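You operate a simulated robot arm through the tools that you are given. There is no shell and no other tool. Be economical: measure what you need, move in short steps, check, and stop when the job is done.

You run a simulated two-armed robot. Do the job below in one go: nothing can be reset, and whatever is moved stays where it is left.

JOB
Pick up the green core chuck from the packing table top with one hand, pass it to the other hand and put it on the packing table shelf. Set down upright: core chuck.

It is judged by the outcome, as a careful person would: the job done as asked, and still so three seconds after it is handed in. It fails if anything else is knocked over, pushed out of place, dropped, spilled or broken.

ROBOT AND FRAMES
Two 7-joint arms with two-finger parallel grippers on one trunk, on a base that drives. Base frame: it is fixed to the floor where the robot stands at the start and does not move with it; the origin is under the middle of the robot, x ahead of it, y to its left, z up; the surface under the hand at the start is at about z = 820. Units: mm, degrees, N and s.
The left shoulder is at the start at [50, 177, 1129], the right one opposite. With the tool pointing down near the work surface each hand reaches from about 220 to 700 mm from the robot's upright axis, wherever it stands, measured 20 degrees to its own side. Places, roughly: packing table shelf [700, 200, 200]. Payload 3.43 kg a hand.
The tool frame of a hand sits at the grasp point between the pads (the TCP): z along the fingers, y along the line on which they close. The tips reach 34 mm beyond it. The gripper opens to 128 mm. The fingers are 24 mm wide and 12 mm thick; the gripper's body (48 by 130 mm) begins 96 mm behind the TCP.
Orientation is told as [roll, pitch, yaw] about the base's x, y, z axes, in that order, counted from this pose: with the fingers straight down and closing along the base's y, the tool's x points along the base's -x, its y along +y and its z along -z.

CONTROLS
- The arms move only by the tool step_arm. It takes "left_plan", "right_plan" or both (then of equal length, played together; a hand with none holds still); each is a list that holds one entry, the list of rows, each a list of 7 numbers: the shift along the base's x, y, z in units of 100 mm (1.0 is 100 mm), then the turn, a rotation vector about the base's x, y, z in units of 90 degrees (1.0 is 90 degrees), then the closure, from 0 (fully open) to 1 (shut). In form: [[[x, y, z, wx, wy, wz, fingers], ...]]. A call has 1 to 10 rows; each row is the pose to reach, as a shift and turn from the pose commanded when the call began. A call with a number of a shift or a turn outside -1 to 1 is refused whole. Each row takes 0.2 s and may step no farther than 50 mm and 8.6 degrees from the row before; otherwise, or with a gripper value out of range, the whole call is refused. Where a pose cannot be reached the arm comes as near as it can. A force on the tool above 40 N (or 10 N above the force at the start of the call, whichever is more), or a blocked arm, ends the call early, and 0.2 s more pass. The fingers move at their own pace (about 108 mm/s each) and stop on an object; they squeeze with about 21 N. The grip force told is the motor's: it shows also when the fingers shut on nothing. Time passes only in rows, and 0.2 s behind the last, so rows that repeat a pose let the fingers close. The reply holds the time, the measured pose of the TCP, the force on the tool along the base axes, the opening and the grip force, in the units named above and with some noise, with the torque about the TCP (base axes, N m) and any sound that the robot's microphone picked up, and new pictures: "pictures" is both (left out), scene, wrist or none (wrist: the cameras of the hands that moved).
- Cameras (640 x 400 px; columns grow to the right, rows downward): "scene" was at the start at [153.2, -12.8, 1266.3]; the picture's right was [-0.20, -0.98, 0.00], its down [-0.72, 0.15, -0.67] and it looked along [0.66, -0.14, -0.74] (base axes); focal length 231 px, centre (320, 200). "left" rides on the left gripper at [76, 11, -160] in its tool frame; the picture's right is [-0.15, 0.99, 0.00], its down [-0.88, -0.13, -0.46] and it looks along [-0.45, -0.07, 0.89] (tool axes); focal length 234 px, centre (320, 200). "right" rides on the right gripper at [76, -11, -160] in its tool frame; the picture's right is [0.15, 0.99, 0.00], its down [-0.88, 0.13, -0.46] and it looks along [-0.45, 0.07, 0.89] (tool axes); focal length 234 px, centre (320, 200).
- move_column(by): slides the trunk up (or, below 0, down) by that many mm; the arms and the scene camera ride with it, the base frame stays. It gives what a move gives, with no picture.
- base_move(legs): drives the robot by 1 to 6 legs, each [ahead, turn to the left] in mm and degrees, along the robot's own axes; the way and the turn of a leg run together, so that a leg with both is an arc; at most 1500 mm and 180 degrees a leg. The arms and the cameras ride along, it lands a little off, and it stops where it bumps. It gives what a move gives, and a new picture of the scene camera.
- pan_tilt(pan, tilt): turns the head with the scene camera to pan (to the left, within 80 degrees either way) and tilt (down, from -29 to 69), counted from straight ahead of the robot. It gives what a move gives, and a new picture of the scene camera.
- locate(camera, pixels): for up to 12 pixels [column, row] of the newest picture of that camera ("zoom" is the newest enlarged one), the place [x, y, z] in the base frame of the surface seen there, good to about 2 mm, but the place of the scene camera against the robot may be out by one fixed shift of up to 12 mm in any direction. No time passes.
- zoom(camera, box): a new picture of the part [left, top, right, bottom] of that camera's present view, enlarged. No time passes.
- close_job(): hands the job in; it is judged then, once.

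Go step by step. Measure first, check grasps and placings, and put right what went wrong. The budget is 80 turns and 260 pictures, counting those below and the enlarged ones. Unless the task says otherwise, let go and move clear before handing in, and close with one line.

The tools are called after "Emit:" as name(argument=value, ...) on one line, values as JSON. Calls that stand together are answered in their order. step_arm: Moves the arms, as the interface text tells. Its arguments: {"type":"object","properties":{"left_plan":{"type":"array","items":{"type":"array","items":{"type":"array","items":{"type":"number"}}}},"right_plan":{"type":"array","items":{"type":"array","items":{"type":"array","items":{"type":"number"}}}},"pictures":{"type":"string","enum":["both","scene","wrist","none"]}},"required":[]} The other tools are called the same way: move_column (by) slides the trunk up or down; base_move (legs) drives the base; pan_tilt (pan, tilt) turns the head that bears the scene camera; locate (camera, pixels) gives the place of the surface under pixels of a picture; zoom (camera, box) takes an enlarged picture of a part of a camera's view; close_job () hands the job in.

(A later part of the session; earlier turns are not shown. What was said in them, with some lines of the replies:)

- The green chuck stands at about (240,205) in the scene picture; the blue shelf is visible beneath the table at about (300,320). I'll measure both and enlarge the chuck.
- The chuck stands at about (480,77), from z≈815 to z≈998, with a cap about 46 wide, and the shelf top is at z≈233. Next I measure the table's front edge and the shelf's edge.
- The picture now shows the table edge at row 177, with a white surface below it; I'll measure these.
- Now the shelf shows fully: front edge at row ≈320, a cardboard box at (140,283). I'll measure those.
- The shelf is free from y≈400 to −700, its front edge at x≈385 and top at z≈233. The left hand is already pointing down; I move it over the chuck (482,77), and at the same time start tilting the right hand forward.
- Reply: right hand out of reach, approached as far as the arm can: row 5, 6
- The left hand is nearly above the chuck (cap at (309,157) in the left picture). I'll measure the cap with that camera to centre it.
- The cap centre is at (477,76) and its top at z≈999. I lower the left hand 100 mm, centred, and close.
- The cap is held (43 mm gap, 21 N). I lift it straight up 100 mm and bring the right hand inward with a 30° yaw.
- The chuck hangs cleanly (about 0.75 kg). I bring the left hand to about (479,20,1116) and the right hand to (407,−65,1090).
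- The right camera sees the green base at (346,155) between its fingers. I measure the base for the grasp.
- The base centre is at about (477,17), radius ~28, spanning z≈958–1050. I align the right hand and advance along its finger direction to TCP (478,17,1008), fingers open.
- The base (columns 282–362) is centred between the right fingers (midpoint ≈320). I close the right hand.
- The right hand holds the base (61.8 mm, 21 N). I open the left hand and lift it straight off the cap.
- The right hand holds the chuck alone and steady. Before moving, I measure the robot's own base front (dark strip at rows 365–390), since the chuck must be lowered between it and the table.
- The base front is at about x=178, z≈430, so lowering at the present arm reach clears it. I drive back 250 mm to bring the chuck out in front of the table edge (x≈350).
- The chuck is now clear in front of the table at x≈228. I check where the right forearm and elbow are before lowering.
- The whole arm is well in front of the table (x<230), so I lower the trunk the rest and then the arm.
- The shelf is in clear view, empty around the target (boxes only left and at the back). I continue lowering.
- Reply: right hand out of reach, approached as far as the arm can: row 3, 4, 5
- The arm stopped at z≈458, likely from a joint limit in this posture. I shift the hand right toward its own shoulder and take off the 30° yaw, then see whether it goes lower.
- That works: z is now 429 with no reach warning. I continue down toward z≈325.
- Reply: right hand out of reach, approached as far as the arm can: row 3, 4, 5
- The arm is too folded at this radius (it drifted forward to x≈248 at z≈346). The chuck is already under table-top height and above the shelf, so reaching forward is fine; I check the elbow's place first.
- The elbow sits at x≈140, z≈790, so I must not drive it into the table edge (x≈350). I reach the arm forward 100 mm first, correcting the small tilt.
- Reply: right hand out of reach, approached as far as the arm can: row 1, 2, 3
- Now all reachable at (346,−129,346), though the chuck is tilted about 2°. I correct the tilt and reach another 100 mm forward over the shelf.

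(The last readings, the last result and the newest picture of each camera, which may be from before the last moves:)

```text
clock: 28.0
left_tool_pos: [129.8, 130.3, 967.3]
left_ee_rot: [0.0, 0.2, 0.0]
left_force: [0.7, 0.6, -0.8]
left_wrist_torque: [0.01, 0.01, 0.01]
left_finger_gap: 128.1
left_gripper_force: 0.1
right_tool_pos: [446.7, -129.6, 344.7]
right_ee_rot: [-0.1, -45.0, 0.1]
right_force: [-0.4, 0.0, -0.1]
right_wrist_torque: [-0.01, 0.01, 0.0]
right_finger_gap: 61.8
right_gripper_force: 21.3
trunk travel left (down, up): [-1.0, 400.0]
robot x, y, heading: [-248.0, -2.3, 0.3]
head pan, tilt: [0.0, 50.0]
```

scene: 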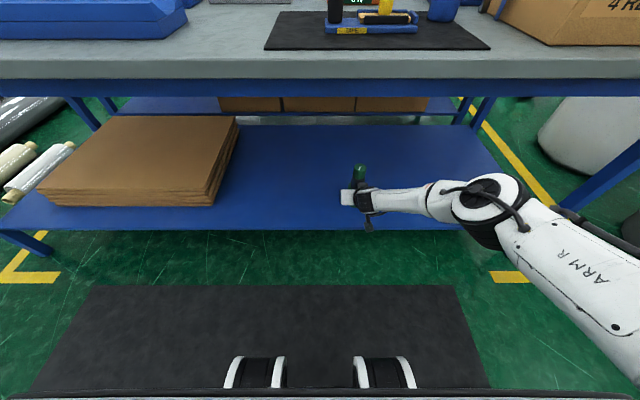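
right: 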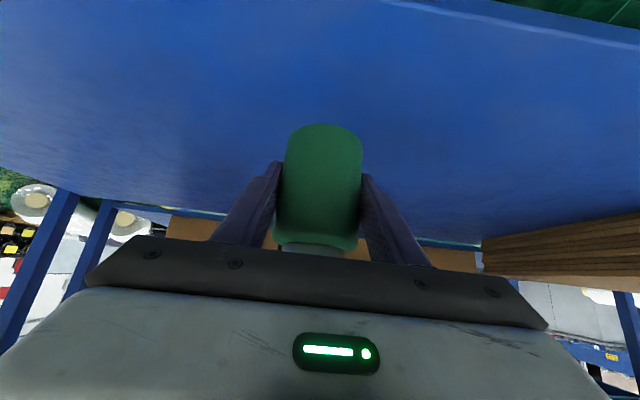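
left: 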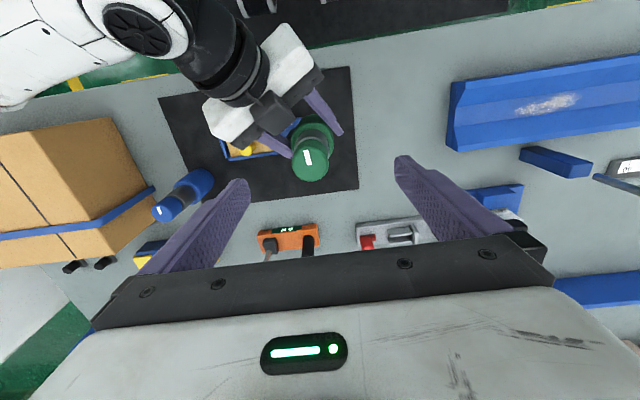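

The hand is at exactly the handover pitch (−45°) over the shelf at x≈447. I go 25 mm further in and down 45 mm, then check the gap.

Emit:
step_arm(right_plan=[[[0.15, 0, 0, 0, 0, 0, 1], [0.25, 0, -0.1, 0, 0, 0, 1], [0.25, 0, -0.3, 0, 0, 0, 1], [0.25, 0, -0.45, 0, 0, 0, 1], [0.25, 0, -0.45, 0, 0, 0, 1]]])

Emit:
zoom(camera="scene", box=[300, 130, 460, 230])

Emit:
locate(camera="right", pixels=[[323, 132], [322, 160], [318, 235], [324, 126], [324, 110], [250, 120], [400, 120]])

```text
clock: 29.2
left_tool_pos: [129.1, 130.2, 967.7]
left_ee_rot: [0.0, 0.1, 0.1]
left_force: [0.6, 0.1, -0.6]
left_wrist_torque: [-0.02, -0.01, 0.03]
left_finger_gap: 128.1
left_gripper_force: 0.1
right_tool_pos: [455.7, -133.4, 312.0]
right_ee_rot: [0.0, -45.0, 0.0]
right_force: [0.0, 0.5, -0.2]
right_wrist_torque: [0.0, 0.05, 0.01]
right_finger_gap: 61.5
right_gripper_force: 20.9
right hand out of reach, approached as far as the arm can: row 2, 3, 4, 5
trunk travel left (down, up): [-1.0, 400.0]
robot x, y, heading: [-247.4, 0.3, 0.2]
head pan, tilt: [0.0, 50.0]
```

scene: 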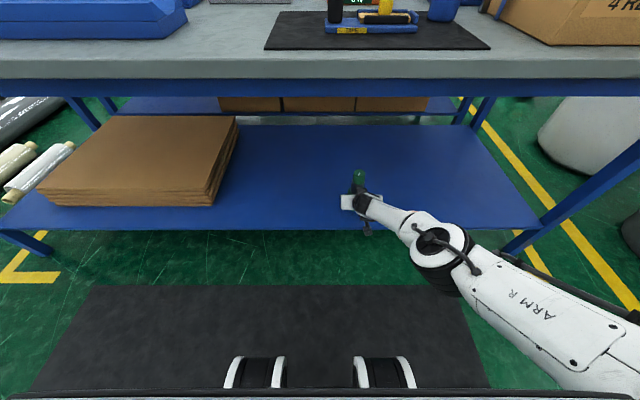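
right: 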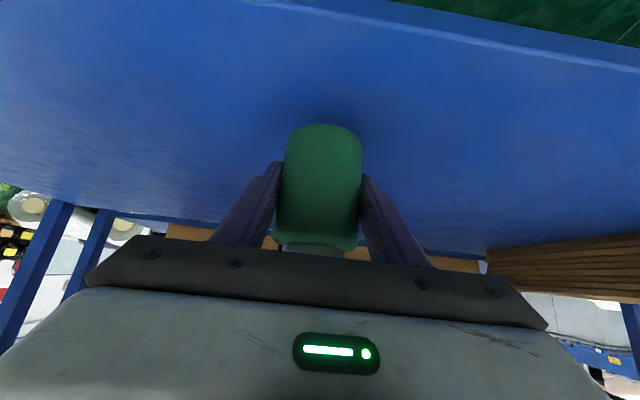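

```text
4.00 times, centred on (380, 180) of scene
```

zoom: 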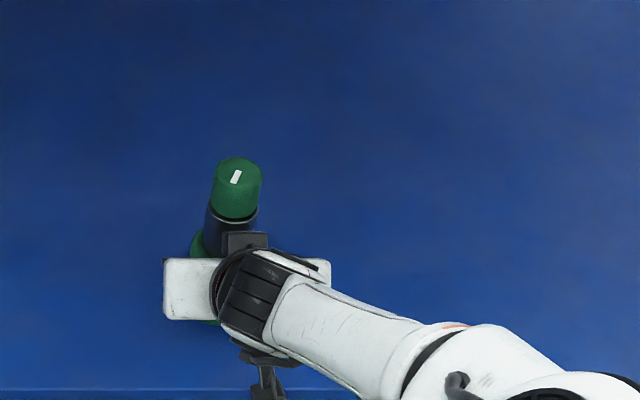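

```text
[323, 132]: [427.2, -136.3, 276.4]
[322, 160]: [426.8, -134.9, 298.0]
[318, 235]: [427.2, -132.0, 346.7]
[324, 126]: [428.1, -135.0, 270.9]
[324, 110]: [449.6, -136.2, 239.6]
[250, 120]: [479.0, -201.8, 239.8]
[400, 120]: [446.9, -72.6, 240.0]
```

The arm is at its reach limit at z≈312 (chuck bottom ≈25 mm above the shelf). I drive the base forward 80 mm to gain reach; the elbow is low and well short of the table edge.

Emit:
base_move(legs=[[80, 0]])

```text
clock: 30.2
left_tool_pos: [207.6, 129.7, 968.1]
left_ee_rot: [0.0, 0.2, 0.0]
left_force: [-0.8, -0.5, -0.6]
left_wrist_torque: [-0.03, 0.0, -0.04]
left_finger_gap: 128.1
left_gripper_force: 0.1
right_tool_pos: [533.7, -133.3, 310.6]
right_ee_rot: [0.0, -45.2, -0.1]
right_force: [0.4, 0.6, 0.7]
right_wrist_torque: [0.0, 0.01, 0.03]
right_finger_gap: 61.7
right_gripper_force: 21.2
trunk travel left (down, up): [-1.0, 400.0]
robot x, y, heading: [-171.1, 3.7, 0.1]
head pan, tilt: [0.0, 50.0]
```

scene: 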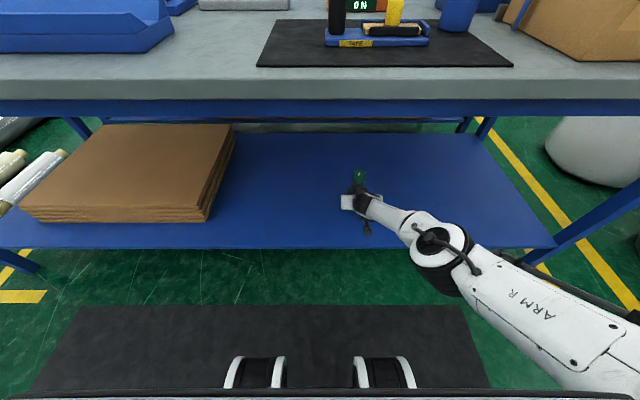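

Now I draw the arm back 55 mm and lower 15 mm, checking reach.

Emit:
step_arm(right_plan=[[[-0.25, 0, 0, 0, 0, 0, 1], [-0.45, 0, 0, 0, 0, 0, 1], [-0.55, 0, -0.05, 0, 0, 0, 1], [-0.55, 0, -0.1, 0, 0, 0, 1], [-0.55, 0, -0.15, 0, 0, 0, 1], [-0.55, 0, -0.15, 0, 0, 0, 1]]])

Emit:
locate(camera="right", pixels=[[323, 132], [322, 160], [318, 235], [324, 126], [324, 110], [250, 120], [400, 120]])

```text
clock: 31.6
left_tool_pos: [209.1, 129.2, 967.5]
left_ee_rot: [0.0, 0.1, 0.0]
left_force: [-0.3, -0.6, 0.1]
left_wrist_torque: [-0.02, -0.03, 0.01]
left_finger_gap: 128.4
left_gripper_force: 0.0
right_tool_pos: [478.1, -131.5, 295.9]
right_ee_rot: [0.0, -45.1, 0.1]
right_force: [0.3, -0.3, -0.1]
right_wrist_torque: [0.0, 0.03, -0.01]
right_finger_gap: 61.7
right_gripper_force: 20.7
trunk travel left (down, up): [-1.0, 400.0]
robot x, y, heading: [-174.6, -0.7, -0.2]
head pan, tilt: [0.0, 50.0]
```

scene: 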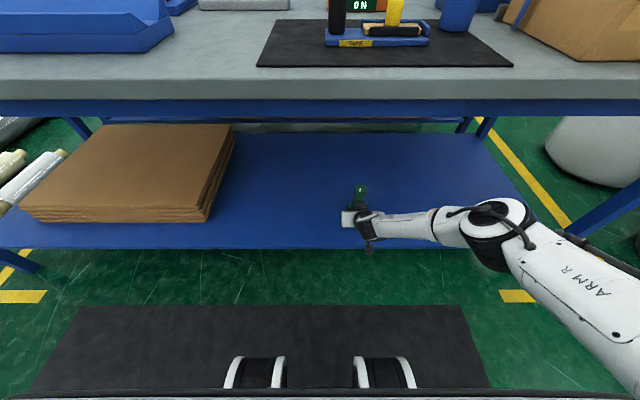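
right: 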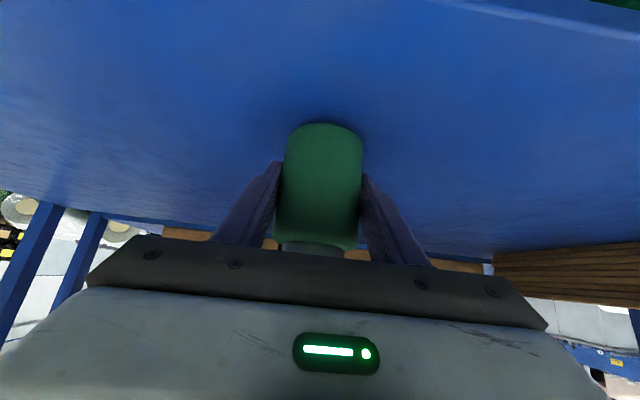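

```text
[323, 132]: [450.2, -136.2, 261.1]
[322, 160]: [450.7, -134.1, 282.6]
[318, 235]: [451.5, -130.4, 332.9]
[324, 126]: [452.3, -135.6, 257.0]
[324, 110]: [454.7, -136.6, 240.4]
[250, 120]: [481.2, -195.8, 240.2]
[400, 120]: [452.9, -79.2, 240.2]
```

The base front face is vertical (x 450→451 over 70 mm) and the gap is about 10–15 mm. I lower gently in 2 mm steps; contact force will end the call.

Emit:
step_arm(right_plan=[[[0, 0, -0.03, 0, 0, 0, 1], [0, 0, -0.05, 0, 0, 0, 1], [0, 0, -0.07, 0, 0, 0, 1], [0, 0, -0.09, 0, 0, 0, 1], [0, 0, -0.1, 0, 0, 0, 1], [0, 0, -0.11, 0, 0, 0, 1], [0, 0, -0.12, 0, 0, 0, 1]]], pictures="wrist")

```text
clock: 33.2
left_tool_pos: [207.9, 128.6, 968.4]
left_ee_rot: [0.0, 0.0, 0.0]
left_force: [0.2, -0.6, 0.1]
left_wrist_torque: [0.0, 0.02, 0.01]
left_finger_gap: 127.8
left_gripper_force: 0.0
right_tool_pos: [480.4, -133.5, 285.3]
right_ee_rot: [-0.1, -45.2, 0.1]
right_force: [-6.0, -1.9, 1.9]
right_wrist_torque: [0.06, 0.1, 0.09]
right_finger_gap: 61.6
right_gripper_force: 20.4
trunk travel left (down, up): [-1.0, 400.0]
robot x, y, heading: [-169.2, -1.6, 0.2]
head pan, tilt: [0.0, 50.0]
```

right: 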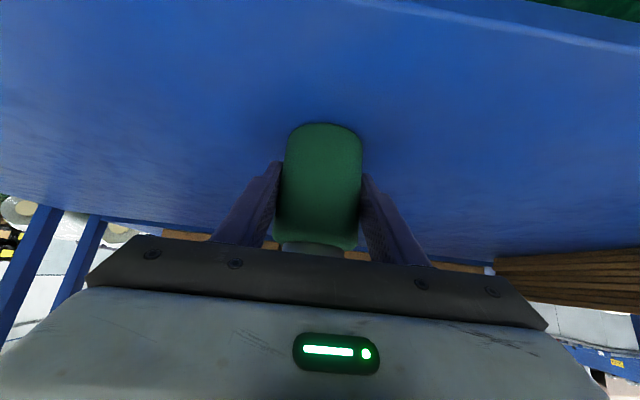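

Light contact has begun (force −6 N in x, about +2 N in z). I press a few more millimetres to confirm it stands on the shelf.

Emit:
step_arm(right_plan=[[[0, 0, -0.01, 0, 0, 0, 1], [0, 0, -0.02, 0, 0, 0, 1], [0, 0, -0.03, 0, 0, 0, 1], [0, 0, -0.04, 0, 0, 0, 1], [0, 0, -0.04, 0, 0, 0, 1]]], pictures="wrist")

Emit:
zoom(camera="right", box=[256, 90, 384, 170])

Emit:
locate(camera="right", pixels=[[323, 132], [324, 127], [324, 110], [290, 132], [357, 132]])

```text
clock: 34.4
left_tool_pos: [204.4, 130.1, 968.7]
left_ee_rot: [-0.1, 0.0, 0.0]
left_force: [0.3, 0.4, -0.4]
left_wrist_torque: [-0.02, 0.04, 0.0]
left_finger_gap: 128.1
left_gripper_force: 0.0
right_tool_pos: [480.7, -133.0, 285.9]
right_ee_rot: [-0.3, -45.5, 0.1]
right_force: [-16.4, -2.5, 29.1]
right_wrist_torque: [0.11, -0.28, 0.09]
right_finger_gap: 61.7
right_gripper_force: 20.9
trunk travel left (down, up): [-1.0, 400.0]
robot x, y, heading: [-171.9, 3.0, -0.2]
head pan, tilt: [0.0, 50.0]
```

right: 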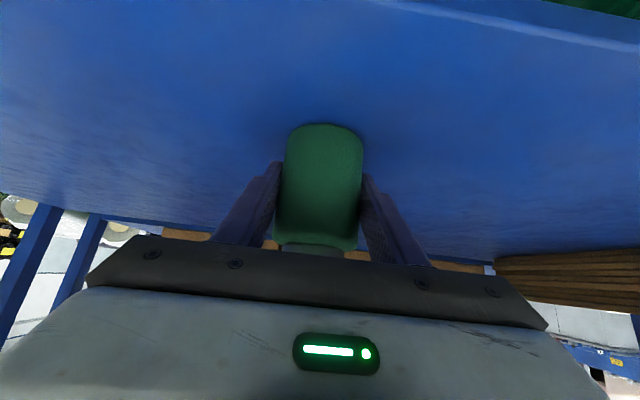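

```text
5.00 times, centred on (320, 130) of right
```

zoom: 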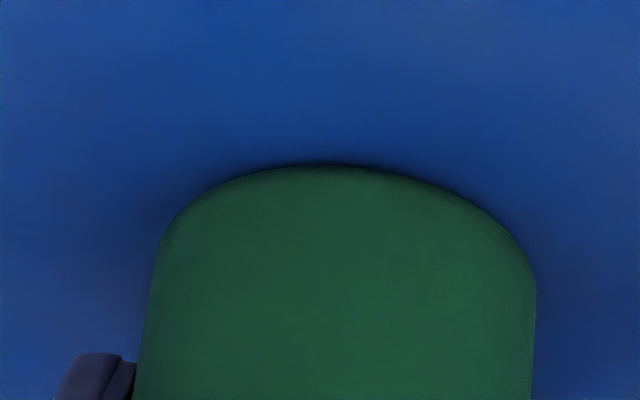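

```text
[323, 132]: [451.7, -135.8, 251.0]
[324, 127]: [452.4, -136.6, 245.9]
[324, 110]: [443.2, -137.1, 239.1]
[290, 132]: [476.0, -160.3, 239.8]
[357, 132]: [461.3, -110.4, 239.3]
```

It stands on the shelf (29 N upward). I unload most of that force, check, then open the fingers.

Emit:
step_arm(right_plan=[[[0, 0, 0.015, 0, 0, 0, 1], [0, 0, 0.03, 0, 0, 0, 1], [0, 0, 0.03, 0, 0, 0, 1]]], pictures="none")

```text
clock: 35.2
left_tool_pos: [207.2, 129.9, 967.5]
left_ee_rot: [0.1, -0.1, -0.1]
left_force: [-0.1, -0.2, 0.3]
left_wrist_torque: [0.04, 0.02, -0.01]
left_finger_gap: 128.1
left_gripper_force: 0.1
right_tool_pos: [480.0, -130.9, 285.0]
right_ee_rot: [0.1, -45.2, -0.2]
right_force: [8.3, -0.4, 3.6]
right_wrist_torque: [0.24, -0.56, -0.22]
right_finger_gap: 61.8
right_gripper_force: 20.7
trunk travel left (down, up): [-1.0, 400.0]
robot x, y, heading: [-172.9, 3.6, 0.2]
head pan, tilt: [0.0, 50.0]
```

The load is down to about 4 N upward, orientation true. I open the fingers in place.

Emit:
step_arm(right_plan=[[[0, 0, 0, 0, 0, 0, 0.45], [0, 0, 0, 0, 0, 0, 0.3], [0, 0, 0, 0, 0, 0, 0.0], [0, 0, 0, 0, 0, 0, 0], [0, 0, 0, 0, 0, 0, 0]]])

```text
clock: 36.4
left_tool_pos: [207.8, 129.2, 967.5]
left_ee_rot: [0.1, 0.0, 0.1]
left_force: [-0.6, -0.7, 0.2]
left_wrist_torque: [0.06, 0.01, -0.01]
left_finger_gap: 128.2
left_gripper_force: 0.2
right_tool_pos: [481.0, -133.0, 285.1]
right_ee_rot: [0.0, -45.2, 0.0]
right_force: [-0.6, -0.2, -0.3]
right_wrist_torque: [0.01, -0.04, -0.01]
right_finger_gap: 128.1
right_gripper_force: 0.0
trunk travel left (down, up): [-1.0, 400.0]
robot x, y, heading: [-166.4, 1.4, 0.2]
head pan, tilt: [0.0, 50.0]
```

scene: 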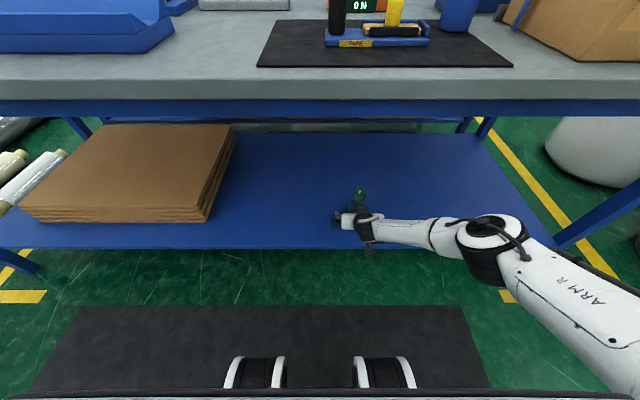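
right: 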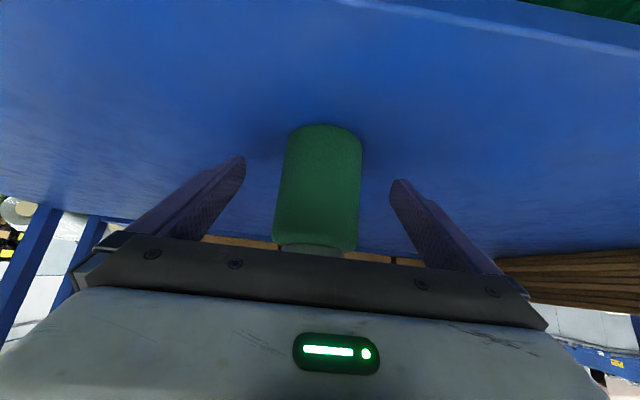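

The chuck stands free, upright between the open fingers. I withdraw along the finger direction.

Emit:
step_arm(right_plan=[[[-0.2, 0, 0.15, 0, 0, 0, 0], [-0.4, 0, 0.3, 0, 0, 0, 0], [-0.6, 0, 0.45, 0, 0, 0, 0], [-0.8, 0, 0.6, 0, 0, 0, 0], [-0.8, 0, 0.6, 0, 0, 0, 0]]], pictures="wrist")

Emit:
base_move(legs=[[-200, 0]])

Emit:
zoom(camera="scene", box=[280, 120, 440, 220])

```text
clock: 37.6
left_tool_pos: [206.7, 128.1, 967.2]
left_ee_rot: [0.0, -0.1, 0.1]
left_force: [-0.2, -0.5, 0.0]
left_wrist_torque: [-0.03, -0.02, -0.05]
left_finger_gap: 127.8
left_gripper_force: 0.0
right_tool_pos: [399.1, -133.2, 346.0]
right_ee_rot: [-0.1, -45.2, -0.1]
right_force: [0.5, -0.3, -0.5]
right_wrist_torque: [-0.02, -0.03, -0.01]
right_finger_gap: 128.0
right_gripper_force: 0.1
trunk travel left (down, up): [-1.0, 400.0]
robot x, y, heading: [-169.4, 1.6, -0.1]
head pan, tilt: [0.0, 50.0]
```

right: 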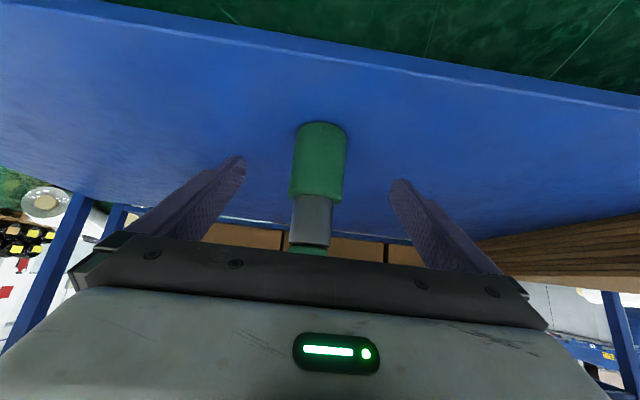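

```text
clock: 39.2
left_tool_pos: [7.4, 128.9, 967.9]
left_ee_rot: [0.0, 0.0, -0.1]
left_force: [0.3, 0.0, -0.1]
left_wrist_torque: [0.05, 0.0, 0.01]
left_finger_gap: 128.1
left_gripper_force: 0.0
right_tool_pos: [199.9, -132.4, 344.7]
right_ee_rot: [0.0, -45.1, -0.1]
right_force: [-0.2, -0.5, -0.1]
right_wrist_torque: [-0.02, -0.02, -0.01]
right_finger_gap: 128.0
right_gripper_force: 0.0
trunk travel left (down, up): [-1.0, 400.0]
robot x, y, heading: [-370.9, 4.8, -0.2]
head pan, tilt: [0.0, 50.0]
```

scene: 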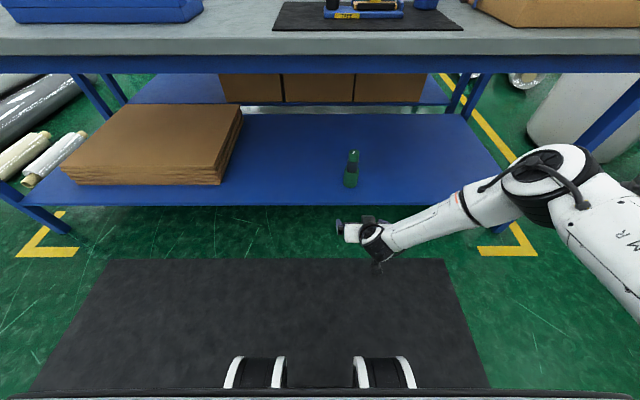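

```text
4.00 times, centred on (360, 170) of scene
```

zoom: 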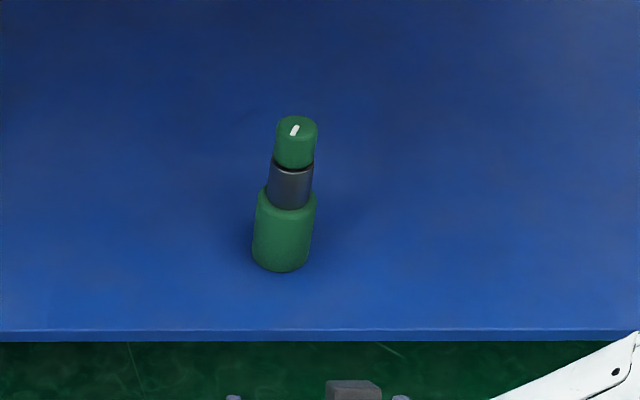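

The chuck stands upright and alone on the shelf at about (350,170), inside the front edge. Both hands are empty and clear, and nothing else has moved, so I hand in.

Emit:
close_job()

```text
The job is handed in.
```

The left hand picked up the green core chuck and passed it to the right hand. The right hand set it upright on the packing table shelf, and I handed the job in with both hands clear.
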